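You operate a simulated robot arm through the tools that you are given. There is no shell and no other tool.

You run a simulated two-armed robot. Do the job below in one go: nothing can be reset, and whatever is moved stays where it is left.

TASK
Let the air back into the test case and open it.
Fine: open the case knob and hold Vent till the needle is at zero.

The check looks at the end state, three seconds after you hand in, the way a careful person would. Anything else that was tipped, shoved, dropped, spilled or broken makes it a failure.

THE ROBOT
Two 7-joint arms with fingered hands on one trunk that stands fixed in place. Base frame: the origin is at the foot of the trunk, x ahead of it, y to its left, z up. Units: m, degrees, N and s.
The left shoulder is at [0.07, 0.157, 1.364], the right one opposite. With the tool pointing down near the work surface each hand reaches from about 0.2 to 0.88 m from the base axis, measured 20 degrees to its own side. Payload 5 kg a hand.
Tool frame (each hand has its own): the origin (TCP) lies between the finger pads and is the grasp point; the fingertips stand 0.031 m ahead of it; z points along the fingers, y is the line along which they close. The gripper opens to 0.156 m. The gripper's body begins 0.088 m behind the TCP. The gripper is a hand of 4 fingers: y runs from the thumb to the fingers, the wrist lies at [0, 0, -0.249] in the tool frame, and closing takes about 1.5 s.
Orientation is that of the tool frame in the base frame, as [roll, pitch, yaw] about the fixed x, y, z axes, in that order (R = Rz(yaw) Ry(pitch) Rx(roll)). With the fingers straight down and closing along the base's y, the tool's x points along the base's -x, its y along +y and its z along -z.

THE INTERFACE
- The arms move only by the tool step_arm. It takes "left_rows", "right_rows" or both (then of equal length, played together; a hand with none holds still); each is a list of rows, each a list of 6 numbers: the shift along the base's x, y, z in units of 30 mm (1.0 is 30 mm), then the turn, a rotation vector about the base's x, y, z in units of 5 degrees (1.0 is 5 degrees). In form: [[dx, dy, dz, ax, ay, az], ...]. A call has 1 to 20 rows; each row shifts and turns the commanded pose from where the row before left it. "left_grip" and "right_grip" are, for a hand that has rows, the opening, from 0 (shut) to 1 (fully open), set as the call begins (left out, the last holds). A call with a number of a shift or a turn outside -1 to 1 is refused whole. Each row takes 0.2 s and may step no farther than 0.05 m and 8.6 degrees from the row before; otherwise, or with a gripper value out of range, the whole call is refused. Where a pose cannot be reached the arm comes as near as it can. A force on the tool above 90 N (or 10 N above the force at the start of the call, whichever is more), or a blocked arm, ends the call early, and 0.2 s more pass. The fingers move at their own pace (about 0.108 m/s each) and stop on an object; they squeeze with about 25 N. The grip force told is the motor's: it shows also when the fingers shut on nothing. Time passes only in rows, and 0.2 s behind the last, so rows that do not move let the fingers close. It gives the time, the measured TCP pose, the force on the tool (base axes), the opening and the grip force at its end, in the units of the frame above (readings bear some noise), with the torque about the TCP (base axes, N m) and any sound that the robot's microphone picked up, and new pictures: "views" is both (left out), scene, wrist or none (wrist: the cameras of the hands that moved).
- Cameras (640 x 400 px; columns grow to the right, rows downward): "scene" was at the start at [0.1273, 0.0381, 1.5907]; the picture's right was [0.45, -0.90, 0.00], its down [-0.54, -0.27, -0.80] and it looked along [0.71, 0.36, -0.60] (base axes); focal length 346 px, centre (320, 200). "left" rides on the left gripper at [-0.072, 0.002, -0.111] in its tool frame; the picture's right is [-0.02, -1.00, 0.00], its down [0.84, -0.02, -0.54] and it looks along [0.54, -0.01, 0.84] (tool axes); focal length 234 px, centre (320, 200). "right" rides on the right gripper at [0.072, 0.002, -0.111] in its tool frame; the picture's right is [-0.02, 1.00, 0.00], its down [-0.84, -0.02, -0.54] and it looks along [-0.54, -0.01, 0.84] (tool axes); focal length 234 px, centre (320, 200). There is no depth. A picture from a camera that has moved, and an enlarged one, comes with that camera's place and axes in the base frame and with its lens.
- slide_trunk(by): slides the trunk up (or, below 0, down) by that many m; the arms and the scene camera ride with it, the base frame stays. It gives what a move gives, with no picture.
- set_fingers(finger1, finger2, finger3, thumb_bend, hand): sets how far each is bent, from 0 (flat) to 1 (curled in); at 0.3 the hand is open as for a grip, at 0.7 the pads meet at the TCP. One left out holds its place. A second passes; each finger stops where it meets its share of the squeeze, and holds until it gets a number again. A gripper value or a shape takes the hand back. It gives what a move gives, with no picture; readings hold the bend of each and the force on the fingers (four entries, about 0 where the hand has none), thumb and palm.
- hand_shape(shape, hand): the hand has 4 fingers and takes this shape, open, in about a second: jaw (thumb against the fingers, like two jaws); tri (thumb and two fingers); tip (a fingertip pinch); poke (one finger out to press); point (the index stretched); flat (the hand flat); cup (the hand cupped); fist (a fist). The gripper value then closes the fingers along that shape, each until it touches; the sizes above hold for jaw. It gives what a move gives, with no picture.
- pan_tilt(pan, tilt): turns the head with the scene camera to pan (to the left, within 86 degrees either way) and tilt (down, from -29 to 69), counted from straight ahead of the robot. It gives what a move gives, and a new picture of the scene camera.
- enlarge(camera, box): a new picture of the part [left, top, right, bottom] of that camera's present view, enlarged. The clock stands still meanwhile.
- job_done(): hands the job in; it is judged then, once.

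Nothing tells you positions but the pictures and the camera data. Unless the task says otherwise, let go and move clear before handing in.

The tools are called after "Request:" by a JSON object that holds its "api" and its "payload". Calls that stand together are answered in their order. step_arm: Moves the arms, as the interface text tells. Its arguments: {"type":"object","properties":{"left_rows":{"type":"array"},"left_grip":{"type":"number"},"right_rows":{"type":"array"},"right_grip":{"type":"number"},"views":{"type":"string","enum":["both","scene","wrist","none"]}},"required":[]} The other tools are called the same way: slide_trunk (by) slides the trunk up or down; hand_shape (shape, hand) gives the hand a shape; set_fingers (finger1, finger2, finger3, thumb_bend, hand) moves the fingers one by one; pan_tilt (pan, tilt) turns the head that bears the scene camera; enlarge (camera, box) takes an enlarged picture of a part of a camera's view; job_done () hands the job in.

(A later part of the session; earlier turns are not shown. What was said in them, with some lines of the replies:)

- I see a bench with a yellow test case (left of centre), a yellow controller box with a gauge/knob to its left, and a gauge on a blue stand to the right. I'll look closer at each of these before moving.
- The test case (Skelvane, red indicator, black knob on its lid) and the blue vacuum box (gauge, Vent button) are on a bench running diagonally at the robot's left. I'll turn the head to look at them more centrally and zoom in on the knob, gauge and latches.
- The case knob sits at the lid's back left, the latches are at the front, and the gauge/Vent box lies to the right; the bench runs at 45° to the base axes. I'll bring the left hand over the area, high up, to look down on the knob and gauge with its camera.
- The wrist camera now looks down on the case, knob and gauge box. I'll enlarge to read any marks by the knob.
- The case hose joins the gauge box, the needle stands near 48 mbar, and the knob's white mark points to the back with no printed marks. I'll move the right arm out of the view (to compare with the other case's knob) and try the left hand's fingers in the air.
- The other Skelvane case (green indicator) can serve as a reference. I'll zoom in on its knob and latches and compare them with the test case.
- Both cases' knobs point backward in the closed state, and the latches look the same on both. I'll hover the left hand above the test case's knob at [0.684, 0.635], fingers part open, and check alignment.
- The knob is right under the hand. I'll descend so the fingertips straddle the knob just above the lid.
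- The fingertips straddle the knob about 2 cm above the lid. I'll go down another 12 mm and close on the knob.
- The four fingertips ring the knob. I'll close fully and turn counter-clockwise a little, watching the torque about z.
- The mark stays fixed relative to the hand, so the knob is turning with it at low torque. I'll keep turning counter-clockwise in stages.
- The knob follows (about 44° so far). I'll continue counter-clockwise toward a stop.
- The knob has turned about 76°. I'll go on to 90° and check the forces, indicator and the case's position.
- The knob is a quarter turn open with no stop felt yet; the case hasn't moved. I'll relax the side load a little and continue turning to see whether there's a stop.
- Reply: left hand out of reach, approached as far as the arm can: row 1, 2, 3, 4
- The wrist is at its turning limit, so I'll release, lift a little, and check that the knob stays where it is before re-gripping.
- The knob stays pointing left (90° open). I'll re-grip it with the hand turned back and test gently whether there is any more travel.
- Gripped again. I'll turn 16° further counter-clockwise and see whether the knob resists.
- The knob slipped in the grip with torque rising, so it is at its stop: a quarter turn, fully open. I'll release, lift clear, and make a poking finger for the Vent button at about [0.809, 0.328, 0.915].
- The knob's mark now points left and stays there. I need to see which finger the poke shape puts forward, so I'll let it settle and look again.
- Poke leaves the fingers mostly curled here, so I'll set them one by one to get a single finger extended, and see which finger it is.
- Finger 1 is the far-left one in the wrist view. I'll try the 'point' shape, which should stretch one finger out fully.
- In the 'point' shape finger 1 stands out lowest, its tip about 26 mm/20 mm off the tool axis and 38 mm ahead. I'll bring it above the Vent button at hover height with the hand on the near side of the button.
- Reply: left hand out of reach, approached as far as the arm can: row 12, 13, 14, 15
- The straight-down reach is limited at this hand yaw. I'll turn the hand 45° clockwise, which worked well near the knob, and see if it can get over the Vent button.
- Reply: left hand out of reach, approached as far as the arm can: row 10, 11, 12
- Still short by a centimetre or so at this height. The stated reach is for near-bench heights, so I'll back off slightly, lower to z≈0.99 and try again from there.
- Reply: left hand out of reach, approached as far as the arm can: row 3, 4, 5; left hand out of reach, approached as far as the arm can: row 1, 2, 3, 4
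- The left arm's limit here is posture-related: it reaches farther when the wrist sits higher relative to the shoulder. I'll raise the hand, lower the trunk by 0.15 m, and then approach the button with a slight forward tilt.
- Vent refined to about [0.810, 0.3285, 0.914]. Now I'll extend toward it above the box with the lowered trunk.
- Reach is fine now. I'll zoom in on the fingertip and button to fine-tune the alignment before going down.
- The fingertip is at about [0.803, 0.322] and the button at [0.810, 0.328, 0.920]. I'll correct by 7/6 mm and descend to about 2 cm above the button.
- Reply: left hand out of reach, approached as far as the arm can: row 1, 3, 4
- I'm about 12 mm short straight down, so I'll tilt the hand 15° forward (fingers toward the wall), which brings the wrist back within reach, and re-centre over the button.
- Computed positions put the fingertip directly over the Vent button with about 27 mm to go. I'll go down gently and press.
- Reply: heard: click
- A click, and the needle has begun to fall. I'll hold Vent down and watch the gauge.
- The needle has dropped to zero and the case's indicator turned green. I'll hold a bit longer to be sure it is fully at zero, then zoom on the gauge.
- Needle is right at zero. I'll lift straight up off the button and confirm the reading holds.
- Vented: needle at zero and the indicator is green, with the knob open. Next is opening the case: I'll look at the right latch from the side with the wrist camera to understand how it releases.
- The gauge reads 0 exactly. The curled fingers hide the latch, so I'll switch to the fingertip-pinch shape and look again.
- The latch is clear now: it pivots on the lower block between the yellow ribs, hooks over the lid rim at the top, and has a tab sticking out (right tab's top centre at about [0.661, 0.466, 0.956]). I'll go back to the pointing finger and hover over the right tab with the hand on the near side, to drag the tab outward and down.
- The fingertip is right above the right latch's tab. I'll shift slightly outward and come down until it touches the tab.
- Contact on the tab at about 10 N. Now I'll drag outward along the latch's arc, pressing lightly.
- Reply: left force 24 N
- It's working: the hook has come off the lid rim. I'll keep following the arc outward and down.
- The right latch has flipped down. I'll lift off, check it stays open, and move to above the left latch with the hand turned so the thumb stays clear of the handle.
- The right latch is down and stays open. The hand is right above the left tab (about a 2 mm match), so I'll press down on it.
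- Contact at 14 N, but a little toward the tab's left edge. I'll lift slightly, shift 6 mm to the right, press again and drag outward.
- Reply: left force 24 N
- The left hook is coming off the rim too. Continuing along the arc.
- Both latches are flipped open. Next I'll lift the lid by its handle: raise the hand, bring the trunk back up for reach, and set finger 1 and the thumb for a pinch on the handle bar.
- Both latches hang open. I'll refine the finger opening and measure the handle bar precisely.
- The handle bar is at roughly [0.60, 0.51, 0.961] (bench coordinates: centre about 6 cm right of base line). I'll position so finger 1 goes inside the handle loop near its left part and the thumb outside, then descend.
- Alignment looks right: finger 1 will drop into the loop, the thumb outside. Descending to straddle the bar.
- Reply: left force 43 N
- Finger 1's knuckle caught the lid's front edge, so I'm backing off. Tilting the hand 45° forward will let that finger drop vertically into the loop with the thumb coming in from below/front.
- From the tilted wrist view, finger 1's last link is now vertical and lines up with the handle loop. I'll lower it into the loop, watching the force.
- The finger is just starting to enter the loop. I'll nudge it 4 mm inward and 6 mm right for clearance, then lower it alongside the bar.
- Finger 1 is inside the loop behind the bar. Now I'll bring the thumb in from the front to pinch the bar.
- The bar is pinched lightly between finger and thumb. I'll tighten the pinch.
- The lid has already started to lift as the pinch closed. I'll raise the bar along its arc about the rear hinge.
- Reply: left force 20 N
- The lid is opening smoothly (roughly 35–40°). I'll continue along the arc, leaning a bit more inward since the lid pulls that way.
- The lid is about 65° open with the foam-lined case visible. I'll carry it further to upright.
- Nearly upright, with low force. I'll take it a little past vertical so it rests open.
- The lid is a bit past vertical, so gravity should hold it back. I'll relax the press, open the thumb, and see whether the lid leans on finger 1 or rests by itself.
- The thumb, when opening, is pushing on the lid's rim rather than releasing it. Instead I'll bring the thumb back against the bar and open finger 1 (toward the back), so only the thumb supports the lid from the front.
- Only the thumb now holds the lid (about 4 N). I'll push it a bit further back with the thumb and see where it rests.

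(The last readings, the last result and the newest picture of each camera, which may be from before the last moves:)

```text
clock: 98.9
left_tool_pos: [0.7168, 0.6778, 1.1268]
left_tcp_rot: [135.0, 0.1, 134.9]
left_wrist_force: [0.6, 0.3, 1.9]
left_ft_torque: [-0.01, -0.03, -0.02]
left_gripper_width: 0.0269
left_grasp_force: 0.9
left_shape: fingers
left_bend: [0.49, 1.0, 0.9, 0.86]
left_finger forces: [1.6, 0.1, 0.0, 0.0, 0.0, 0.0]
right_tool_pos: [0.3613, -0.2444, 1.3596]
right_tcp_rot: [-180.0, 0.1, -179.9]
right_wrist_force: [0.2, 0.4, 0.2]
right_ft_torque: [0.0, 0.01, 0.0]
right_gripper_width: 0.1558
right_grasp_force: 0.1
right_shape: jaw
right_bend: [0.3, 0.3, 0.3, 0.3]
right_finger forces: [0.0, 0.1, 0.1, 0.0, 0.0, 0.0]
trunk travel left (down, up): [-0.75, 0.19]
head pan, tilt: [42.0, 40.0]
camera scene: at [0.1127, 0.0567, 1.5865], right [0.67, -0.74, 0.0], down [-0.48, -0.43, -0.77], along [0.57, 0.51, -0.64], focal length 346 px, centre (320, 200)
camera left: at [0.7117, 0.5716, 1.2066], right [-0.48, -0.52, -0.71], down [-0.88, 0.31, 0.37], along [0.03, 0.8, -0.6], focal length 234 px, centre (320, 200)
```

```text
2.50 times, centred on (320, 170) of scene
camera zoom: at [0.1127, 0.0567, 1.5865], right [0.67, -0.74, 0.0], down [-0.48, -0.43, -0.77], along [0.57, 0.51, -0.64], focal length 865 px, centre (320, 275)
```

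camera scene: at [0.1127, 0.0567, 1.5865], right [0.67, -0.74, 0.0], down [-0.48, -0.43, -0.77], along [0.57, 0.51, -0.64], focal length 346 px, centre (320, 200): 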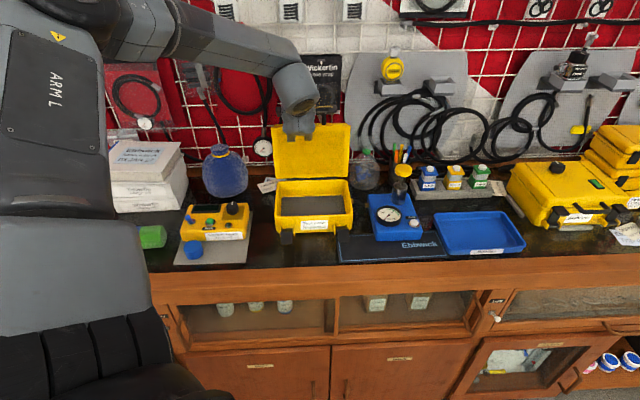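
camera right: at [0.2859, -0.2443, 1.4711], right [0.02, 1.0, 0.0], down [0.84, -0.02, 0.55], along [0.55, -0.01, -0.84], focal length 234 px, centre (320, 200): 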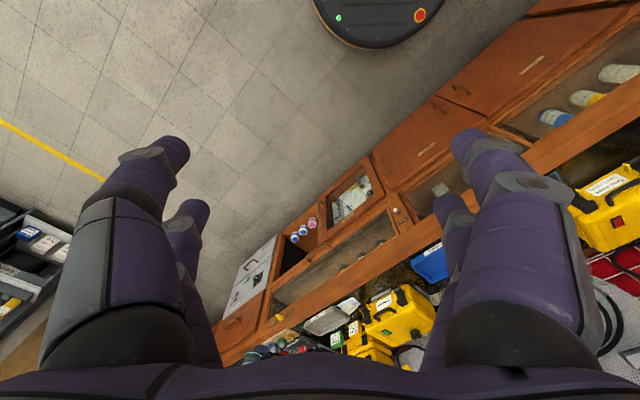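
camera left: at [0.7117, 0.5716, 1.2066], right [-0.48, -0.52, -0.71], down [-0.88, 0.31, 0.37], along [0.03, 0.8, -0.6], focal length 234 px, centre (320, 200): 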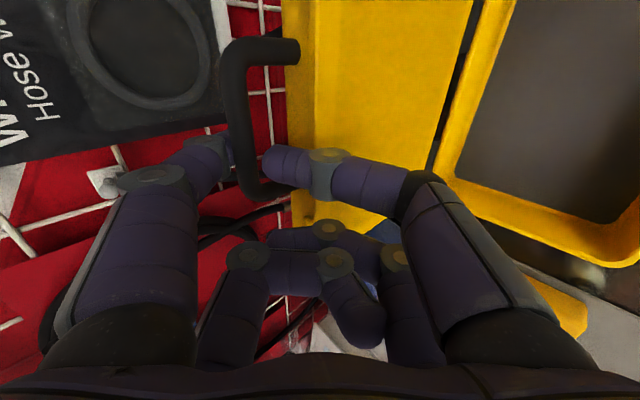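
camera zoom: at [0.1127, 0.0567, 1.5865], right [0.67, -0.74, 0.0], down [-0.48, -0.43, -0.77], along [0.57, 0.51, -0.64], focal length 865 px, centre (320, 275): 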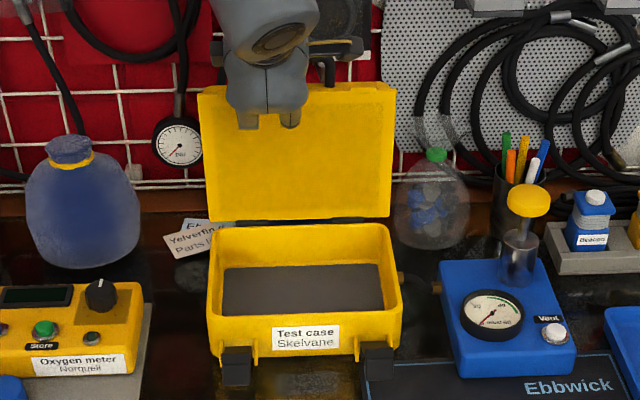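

The lid now leans back gently onto finger 1 (1.6 N), so gravity keeps it open. I'll lower it back slowly to find where it comes to rest.

Request:
{"api": "step_arm", "payload": {"left_rows": [[0.15, 0.15, -0.05, 0, 0, 0], [0.15, 0.15, -0.05, 0, 0, 0], [0, 0, 0, 0, 0, 0], [0, 0, 0, 0, 0, 0]], "views": "none"}}

Request:
{"api": "enlarge", "payload": {"camera": "left", "box": [180, 0, 460, 240]}}

Request:
{"api": "enlarge", "payload": {"camera": "scene", "box": [240, 90, 400, 250]}}

```text
clock: 99.9
left_tool_pos: [0.7238, 0.6873, 1.1238]
left_tcp_rot: [135.0, 0.0, 135.1]
left_wrist_force: [1.8, 1.3, 1.9]
left_ft_torque: [0.01, -0.01, 0.04]
left_gripper_width: 0.0277
left_grasp_force: 0.9
left_shape: fingers
left_bend: [0.48, 1.0, 0.9, 0.86]
left_finger forces: [2.0, 0.0, 0.1, 0.0, 0.0, 0.1]
right_tool_pos: [0.3601, -0.2443, 1.358]
right_tcp_rot: [180.0, 0.0, -179.8]
right_wrist_force: [0.6, -0.4, 0.0]
right_ft_torque: [0.04, -0.04, 0.01]
right_gripper_width: 0.1559
right_grasp_force: 0.0
right_shape: jaw
right_bend: [0.3, 0.3, 0.3, 0.3]
right_finger forces: [0.0, 0.1, 0.0, 0.0, 0.0, 0.1]
trunk travel left (down, up): [-0.75, 0.19]
head pan, tilt: [42.0, 40.0]
```

```text
1.67 times, centred on (320, 120) of left
camera zoom: at [0.7205, 0.5814, 1.2024], right [-0.48, -0.52, -0.71], down [-0.88, 0.31, 0.37], along [0.03, 0.8, -0.6], focal length 390 px, centre (320, 333)
```

zoom: 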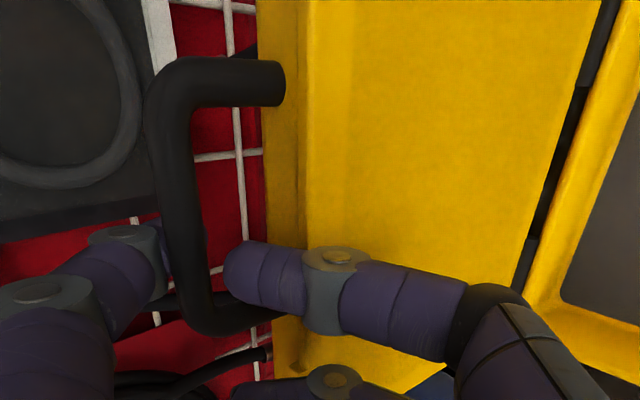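

```text
2.50 times, centred on (320, 170) of scene
camera zoom: at [0.1129, 0.0564, 1.5864], right [0.67, -0.74, 0.0], down [-0.48, -0.43, -0.77], along [0.57, 0.51, -0.64], focal length 865 px, centre (320, 275)
```

zoom: 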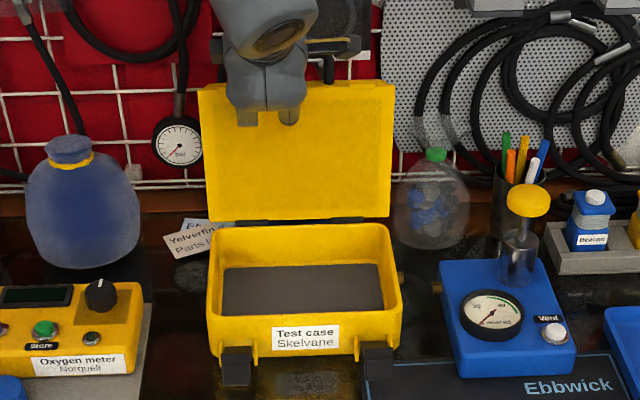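

There is still clearance behind. I'll continue easing it back a few degrees to find its stop.

Request:
{"api": "step_arm", "payload": {"left_rows": [[0.15, 0.15, -0.08, 0, 0, 0], [0.15, 0.15, -0.08, 0, 0, 0], [0, 0, 0, 0, 0, 0], [0, 0, 0, 0, 0, 0]], "views": "wrist"}}

Request:
{"api": "enlarge", "payload": {"camera": "left", "box": [180, 0, 460, 240]}}

Request:
{"api": "enlarge", "payload": {"camera": "scene", "box": [240, 90, 400, 250]}}

```text
clock: 100.9
left_tool_pos: [0.7329, 0.695, 1.1185]
left_tcp_rot: [135.0, 0.0, 134.9]
left_wrist_force: [1.4, 1.4, 3.5]
left_ft_torque: [-0.03, -0.08, 0.01]
left_gripper_width: 0.0281
left_grasp_force: 1.5
left_shape: fingers
left_bend: [0.48, 1.0, 0.9, 0.86]
left_finger forces: [2.6, 0.1, 0.0, 0.0, 0.0, 0.1]
right_tool_pos: [0.3591, -0.2449, 1.3596]
right_tcp_rot: [-180.0, 0.0, -179.9]
right_wrist_force: [1.1, 0.9, -0.2]
right_ft_torque: [-0.05, 0.01, 0.02]
right_gripper_width: 0.1559
right_grasp_force: 0.1
right_shape: jaw
right_bend: [0.3, 0.3, 0.3, 0.3]
right_finger forces: [0.1, 0.0, 0.0, 0.1, 0.0, 0.0]
trunk travel left (down, up): [-0.75, 0.19]
head pan, tilt: [42.0, 40.0]
camera left: at [0.7287, 0.5898, 1.1983], right [-0.48, -0.52, -0.71], down [-0.88, 0.31, 0.37], along [0.03, 0.8, -0.6], focal length 234 px, centre (320, 200)
```

left: 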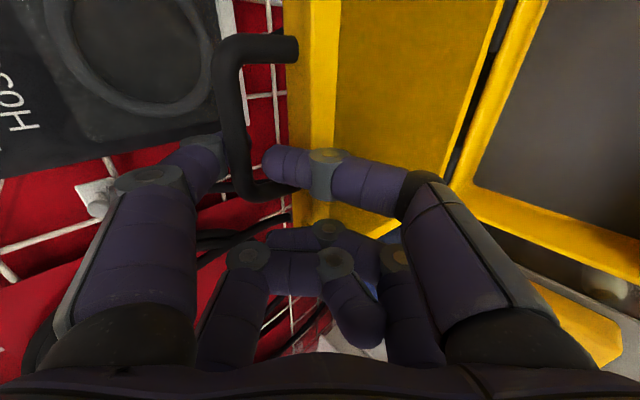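

```text
1.67 times, centred on (320, 120) of left
camera zoom: at [0.7287, 0.5898, 1.1983], right [-0.48, -0.52, -0.71], down [-0.88, 0.31, 0.37], along [0.03, 0.8, -0.6], focal length 390 px, centre (320, 333)
```

zoom: 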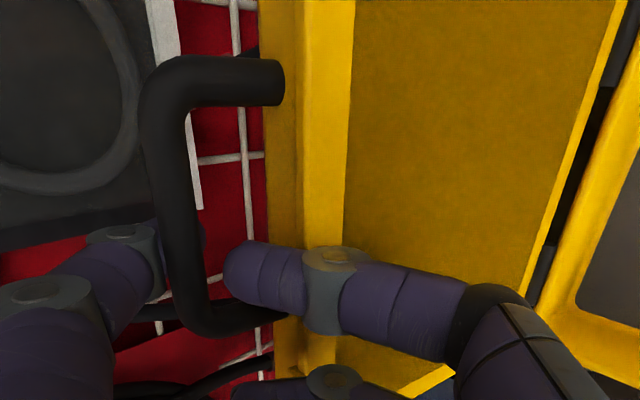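

```text
2.50 times, centred on (320, 170) of scene
camera zoom: at [0.1126, 0.0562, 1.5864], right [0.67, -0.74, 0.0], down [-0.48, -0.43, -0.77], along [0.57, 0.51, -0.64], focal length 865 px, centre (320, 275)
```

zoom: 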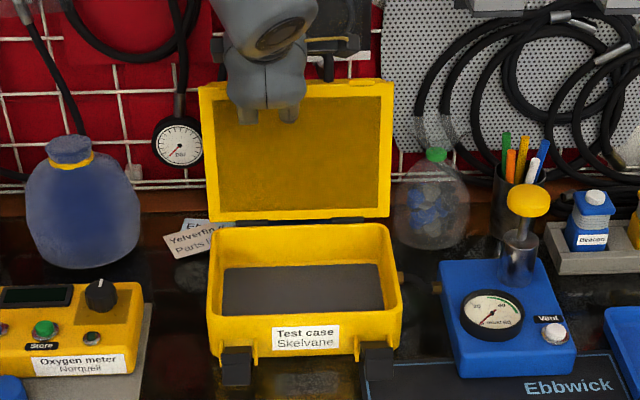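

Still leaning on finger 1. A few more small steps back.

Request:
{"api": "step_arm", "payload": {"left_rows": [[0.15, 0.15, -0.1, 0, 0, 0], [0.15, 0.15, -0.1, 0, 0, 0], [0, 0, 0, 0, 0, 0], [0, 0, 0, 0, 0, 0]], "views": "wrist"}}

Request:
{"api": "enlarge", "payload": {"camera": "scene", "box": [240, 90, 400, 250]}}

```text
clock: 101.9
left_tool_pos: [0.7422, 0.7051, 1.1129]
left_tcp_rot: [135.0, 0.0, 135.1]
left_wrist_force: [-0.2, 0.2, 0.5]
left_ft_torque: [0.02, 0.0, 0.04]
left_gripper_width: 0.0261
left_grasp_force: 0.4
left_shape: fingers
left_bend: [0.49, 1.0, 0.9, 0.86]
left_finger forces: [0.4, 0.0, 0.0, 0.0, 0.0, 0.0]
right_tool_pos: [0.3604, -0.2449, 1.3579]
right_tcp_rot: [-179.9, 0.1, -180.0]
right_wrist_force: [0.6, 0.2, -0.5]
right_ft_torque: [0.02, -0.01, 0.0]
right_gripper_width: 0.1559
right_grasp_force: 0.1
right_shape: jaw
right_bend: [0.3, 0.3, 0.3, 0.3]
right_finger forces: [0.0, 0.0, 0.0, 0.1, 0.1, 0.1]
trunk travel left (down, up): [-0.75, 0.19]
head pan, tilt: [42.0, 40.0]
camera left: at [0.7381, 0.5992, 1.1921], right [-0.48, -0.52, -0.71], down [-0.88, 0.31, 0.37], along [0.03, 0.8, -0.6], focal length 234 px, centre (320, 200)
```

left: 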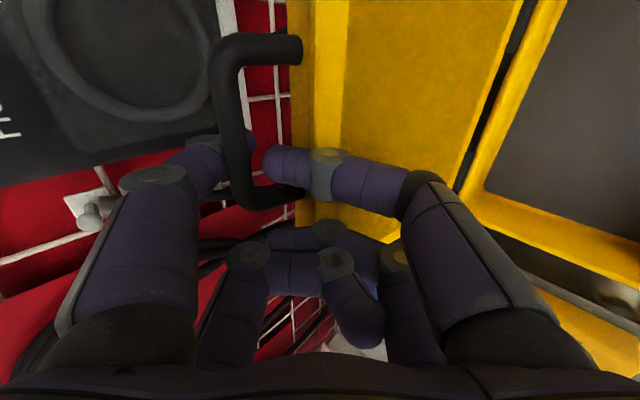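

```text
2.50 times, centred on (320, 170) of scene
camera zoom: at [0.1128, 0.0566, 1.5864], right [0.67, -0.74, 0.0], down [-0.48, -0.43, -0.77], along [0.57, 0.51, -0.64], focal length 865 px, centre (320, 275)
```

zoom: 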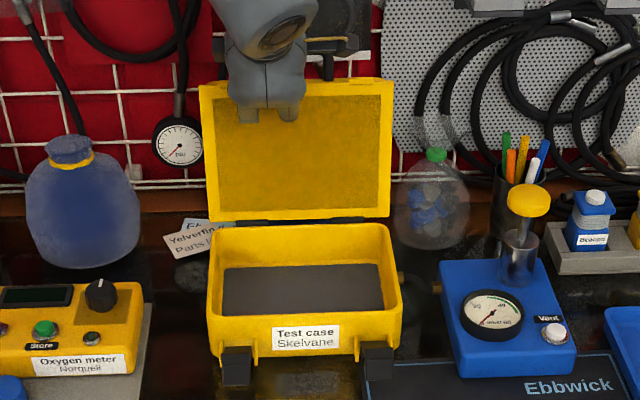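

The lid has reached its rest (finger force dropped to ~0) at roughly 110°. I'll slide the finger straight up out of the handle loop and check that the lid stays.

Request:
{"api": "step_arm", "payload": {"left_rows": [[0, 0, 0.3, 0, 0, 0], [0, 0, 0.4, 0, 0, 0], [0, 0, 0.5, 0, 0, 0], [0, 0, 0.5, 0, 0, 0], [0, 0, 0, 0, 0, 0]], "views": "both"}}

Request:
{"api": "enlarge", "payload": {"camera": "left", "box": [180, 0, 460, 240]}}

Request:
{"api": "enlarge", "payload": {"camera": "scene", "box": [240, 90, 400, 250]}}

```text
clock: 103.1
left_tool_pos: [0.7411, 0.703, 1.1636]
left_tcp_rot: [135.0, 0.0, 135.1]
left_wrist_force: [0.3, 0.6, 0.3]
left_ft_torque: [-0.03, -0.02, 0.02]
left_gripper_width: 0.0256
left_grasp_force: 0.0
left_shape: fingers
left_bend: [0.5, 1.0, 0.9, 0.86]
left_finger forces: [0.1, 0.0, 0.0, 0.1, 0.1, 0.0]
right_tool_pos: [0.3611, -0.2458, 1.3578]
right_tcp_rot: [180.0, 0.0, -179.9]
right_wrist_force: [0.2, -0.1, -0.8]
right_ft_torque: [-0.01, 0.01, -0.01]
right_gripper_width: 0.1561
right_grasp_force: 0.0
right_shape: jaw
right_bend: [0.3, 0.3, 0.3, 0.3]
right_finger forces: [0.0, 0.0, 0.0, 0.0, 0.0, 0.0]
trunk travel left (down, up): [-0.75, 0.19]
head pan, tilt: [42.0, 40.0]
camera scene: at [0.1129, 0.0567, 1.5864], right [0.67, -0.74, 0.0], down [-0.48, -0.43, -0.77], along [0.57, 0.51, -0.64], focal length 346 px, centre (320, 200)
camera left: at [0.7367, 0.5978, 1.2429], right [-0.48, -0.52, -0.71], down [-0.88, 0.31, 0.37], along [0.03, 0.8, -0.6], focal length 234 px, centre (320, 200)
```

scene: 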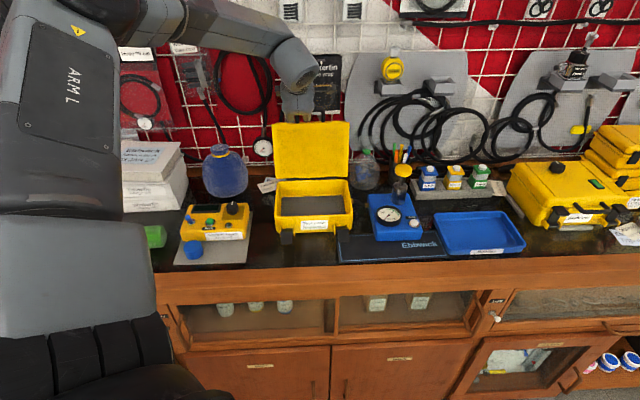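
left: 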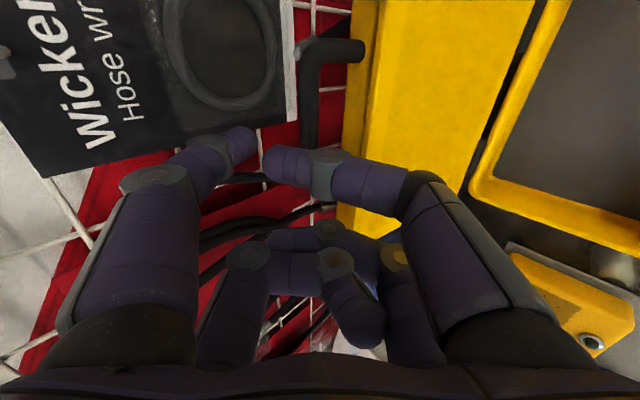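

```text
1.67 times, centred on (320, 120) of left
camera zoom: at [0.7367, 0.5978, 1.2429], right [-0.48, -0.52, -0.71], down [-0.88, 0.31, 0.37], along [0.03, 0.8, -0.6], focal length 390 px, centre (320, 333)
```

zoom: 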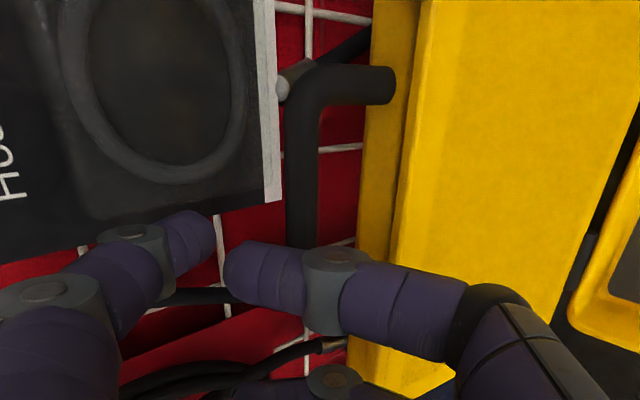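

```text
2.50 times, centred on (320, 170) of scene
camera zoom: at [0.1129, 0.0567, 1.5864], right [0.67, -0.74, 0.0], down [-0.48, -0.43, -0.77], along [0.57, 0.51, -0.64], focal length 865 px, centre (320, 275)
```

zoom: 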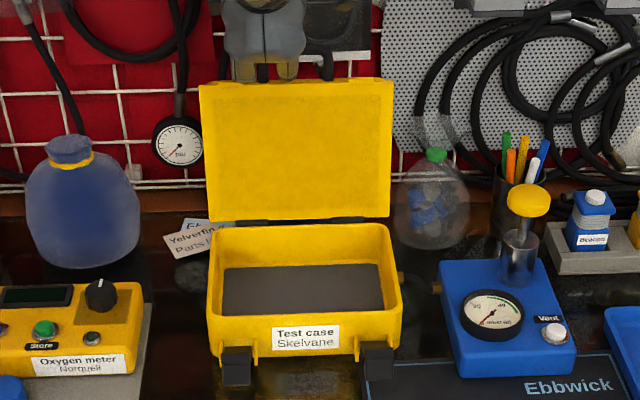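

The finger is clear of the bar and the lid stays open. I'll move up and back away to a clear position.

Request:
{"api": "step_arm", "payload": {"left_rows": [[0, 0, 0.7, 0, 0, 0], [0, 0, 0.7, 0, 0, 0], [-0.4, -0.4, 0.7, 0, 0, 0], [-0.7, -0.7, 0.5, 0, 0, 0], [-0.7, -0.7, 0.3, 0, 0, 0], [-0.7, -0.7, 0.3, 0, 0, 0], [-0.7, -0.7, 0.3, 0, 0, 0], [-0.7, -0.7, 0.3, 0, 0, 0], [-0.8, -0.4, 0.3, -0.707, 0.707, 0], [-0.8, -0.4, 0, -0.707, 0.707, 0], [-0.8, -0.3, 0, -0.707, 0.707, 0], [-0.8, 0, 0, -0.707, 0.707, 0], [-0.8, 0.3, 0, -0.707, 0.707, 0], [-0.5, 0.5, 0, -0.707, 0.707, 0], [-0.3, 0.5, 0, -0.707, 0.707, 0], [0, 0.5, 0, -0.707, 0.707, 0], [0, 0.4, 0, -0.707, 0.707, 0], [0, 0, 0, 0, 0, 0]], "views": "both"}}

Request:
{"api": "enlarge", "payload": {"camera": "scene", "box": [160, 90, 460, 280]}}

Request:
{"api": "enlarge", "payload": {"camera": "scene", "box": [360, 180, 430, 245]}}

```text
clock: 106.9
left_tool_pos: [0.4816, 0.6211, 1.2894]
left_tcp_rot: [-180.0, 0.1, 135.0]
left_wrist_force: [-1.9, -0.7, -0.1]
left_ft_torque: [0.01, 0.01, 0.01]
left_gripper_width: 0.0256
left_grasp_force: 0.1
left_shape: fingers
left_bend: [0.5, 1.0, 0.9, 0.86]
left_finger forces: [0.1, 0.0, 0.1, 0.1, 0.0, 0.1]
right_tool_pos: [0.3602, -0.2457, 1.3582]
right_tcp_rot: [179.9, 0.0, -179.9]
right_wrist_force: [0.5, -0.9, 0.1]
right_ft_torque: [0.01, -0.01, 0.01]
right_gripper_width: 0.156
right_grasp_force: 0.1
right_shape: jaw
right_bend: [0.3, 0.3, 0.3, 0.3]
right_finger forces: [0.0, 0.0, 0.0, 0.1, 0.1, 0.0]
trunk travel left (down, up): [-0.75, 0.19]
head pan, tilt: [42.0, 40.0]
camera scene: at [0.1119, 0.056, 1.5865], right [0.67, -0.74, 0.0], down [-0.48, -0.43, -0.77], along [0.57, 0.51, -0.64], focal length 346 px, centre (320, 200)
camera left: at [0.5322, 0.572, 1.3998], right [-0.69, -0.72, 0.0], down [-0.61, 0.58, 0.54], along [-0.39, 0.37, -0.84], focal length 234 px, centre (320, 200)
```

scene: 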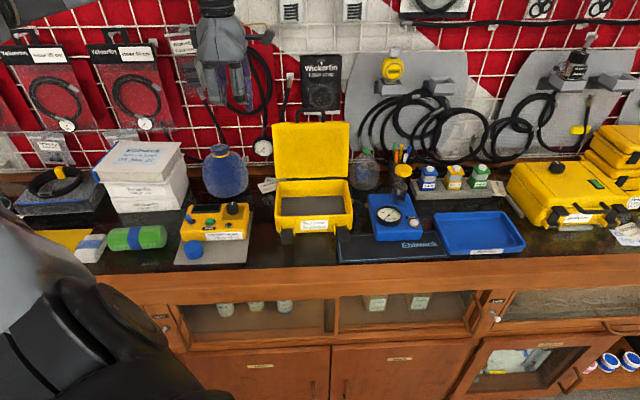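
left: 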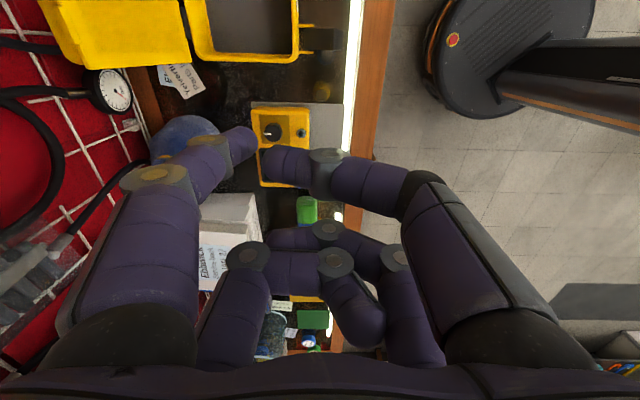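

```text
2.11 times, centred on (310, 185) of scene
camera zoom: at [0.1119, 0.056, 1.5865], right [0.67, -0.74, 0.0], down [-0.48, -0.43, -0.77], along [0.57, 0.51, -0.64], focal length 728 px, centre (341, 232)
```

zoom: 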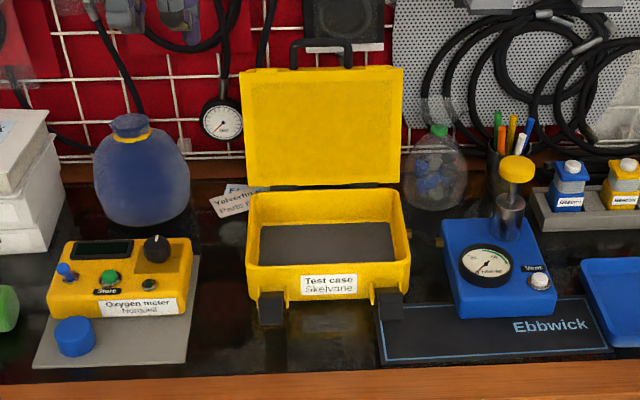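

```text
6.15 times, centred on (395, 212) of scene
camera zoom: at [0.1119, 0.056, 1.5865], right [0.67, -0.74, 0.0], down [-0.48, -0.43, -0.77], along [0.57, 0.51, -0.64], focal length 2130 px, centre (-142, 123)
```

zoom: 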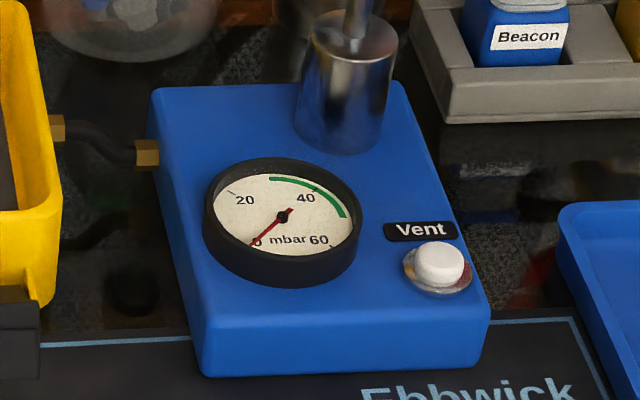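

The lid stands open on its own, both latches are off, the needle is at zero, and nothing else appears disturbed. I'll wait a moment and take a last look for stability.

Request:
{"api": "step_arm", "payload": {"left_rows": [[0, 0, 0, 0, 0, 0], [0, 0, 0, 0, 0, 0], [0, 0, 0, 0, 0, 0], [0, 0, 0, 0, 0, 0], [0, 0, 0, 0, 0, 0], [0, 0, 0, 0, 0, 0], [0, 0, 0, 0, 0, 0], [0, 0, 0, 0, 0, 0], [0, 0, 0, 0, 0, 0], [0, 0, 0, 0, 0, 0]], "views": "scene"}}

Request:
{"api": "enlarge", "payload": {"camera": "scene", "box": [250, 110, 370, 250]}}

Request:
{"api": "enlarge", "payload": {"camera": "left", "box": [0, 0, 360, 140]}}

```text
clock: 109.1
left_tool_pos: [0.4805, 0.623, 1.2879]
left_tcp_rot: [179.9, -0.1, 135.1]
left_wrist_force: [0.4, 0.9, 0.4]
left_ft_torque: [-0.04, 0.04, 0.01]
left_gripper_width: 0.0254
left_grasp_force: 0.0
left_shape: fingers
left_bend: [0.5, 1.0, 0.9, 0.86]
left_finger forces: [0.0, 0.0, 0.0, 0.0, 0.0, 0.1]
right_tool_pos: [0.361, -0.2446, 1.3591]
right_tcp_rot: [179.9, 0.0, -179.9]
right_wrist_force: [0.1, 0.4, -0.2]
right_ft_torque: [0.0, 0.01, -0.03]
right_gripper_width: 0.1561
right_grasp_force: 0.1
right_shape: jaw
right_bend: [0.3, 0.3, 0.3, 0.3]
right_finger forces: [0.0, 0.0, 0.1, 0.1, 0.1, 0.1]
trunk travel left (down, up): [-0.75, 0.19]
head pan, tilt: [42.0, 40.0]
camera scene: at [0.1127, 0.0566, 1.5864], right [0.67, -0.74, 0.0], down [-0.48, -0.43, -0.77], along [0.57, 0.51, -0.64], focal length 346 px, centre (320, 200)
```

scene: 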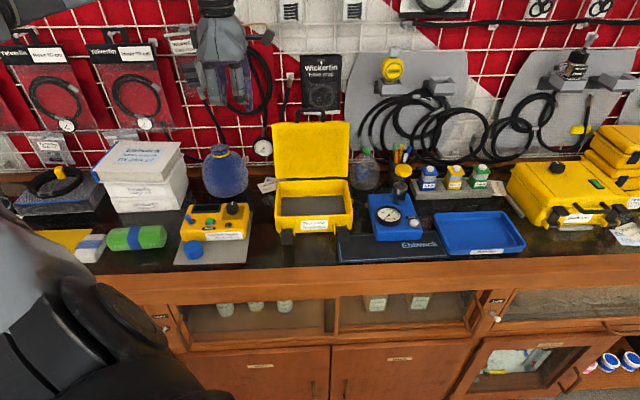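

```text
2.86 times, centred on (310, 180) of scene
camera zoom: at [0.1127, 0.0566, 1.5864], right [0.67, -0.74, 0.0], down [-0.48, -0.43, -0.77], along [0.57, 0.51, -0.64], focal length 989 px, centre (349, 257)
```

zoom: 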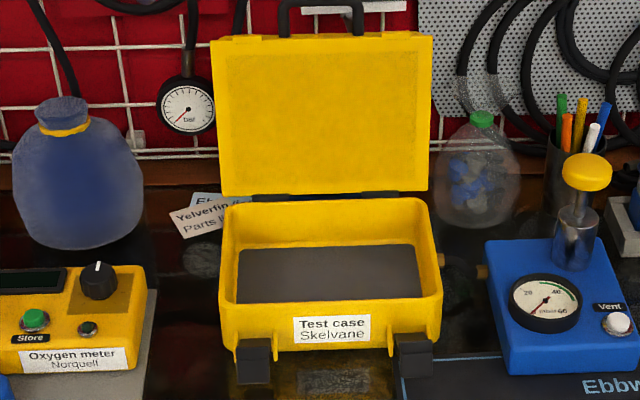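

```text
1.78 times, centred on (180, 70) of left
camera zoom: at [0.533, 0.5725, 1.3991], right [-0.69, -0.72, 0.0], down [-0.61, 0.58, 0.54], along [-0.39, 0.38, -0.84], focal length 416 px, centre (569, 431)
```

zoom: 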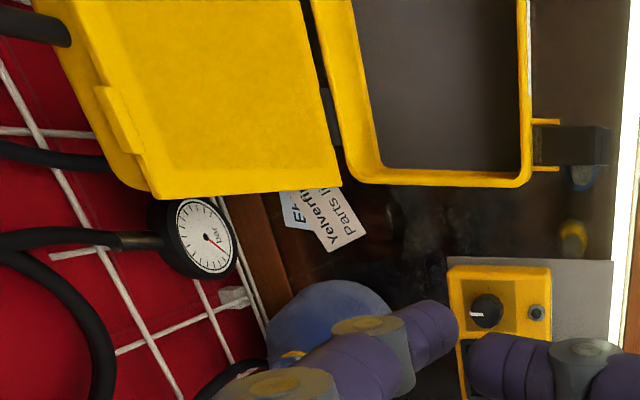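

The test case is vented and open. Its knob is at the open stop, the needle reads 0 and both latches are off. The lid has stayed open by itself over the last few seconds of waiting. Both hands are clear and I see nothing else moved, so I'm handing in.

Request:
{"api": "job_done", "payload": {}}

```text
The job is handed in.
```

The test case is vented and open, and I've handed the job in.

- **Knob:** turned a quarter turn counter-clockwise until it reached its stop. I couldn't see it at the end because it is behind the raised lid.
- **Vent:** held down until the needle was at zero; the indicator on the case turned from red to green. The needle still read zero at the last look.
- **Case:** I released both front latches and lifted the lid by its handle. It went past upright to its rest position and stayed there by itself.

Both hands are clear. The case stayed in place, and nothing else on the bench looked moved in the final pictures. While lowering onto the handle, a finger pressed on the lid's front edge with about 42 N before I backed it off; I saw no mark or shift from it.
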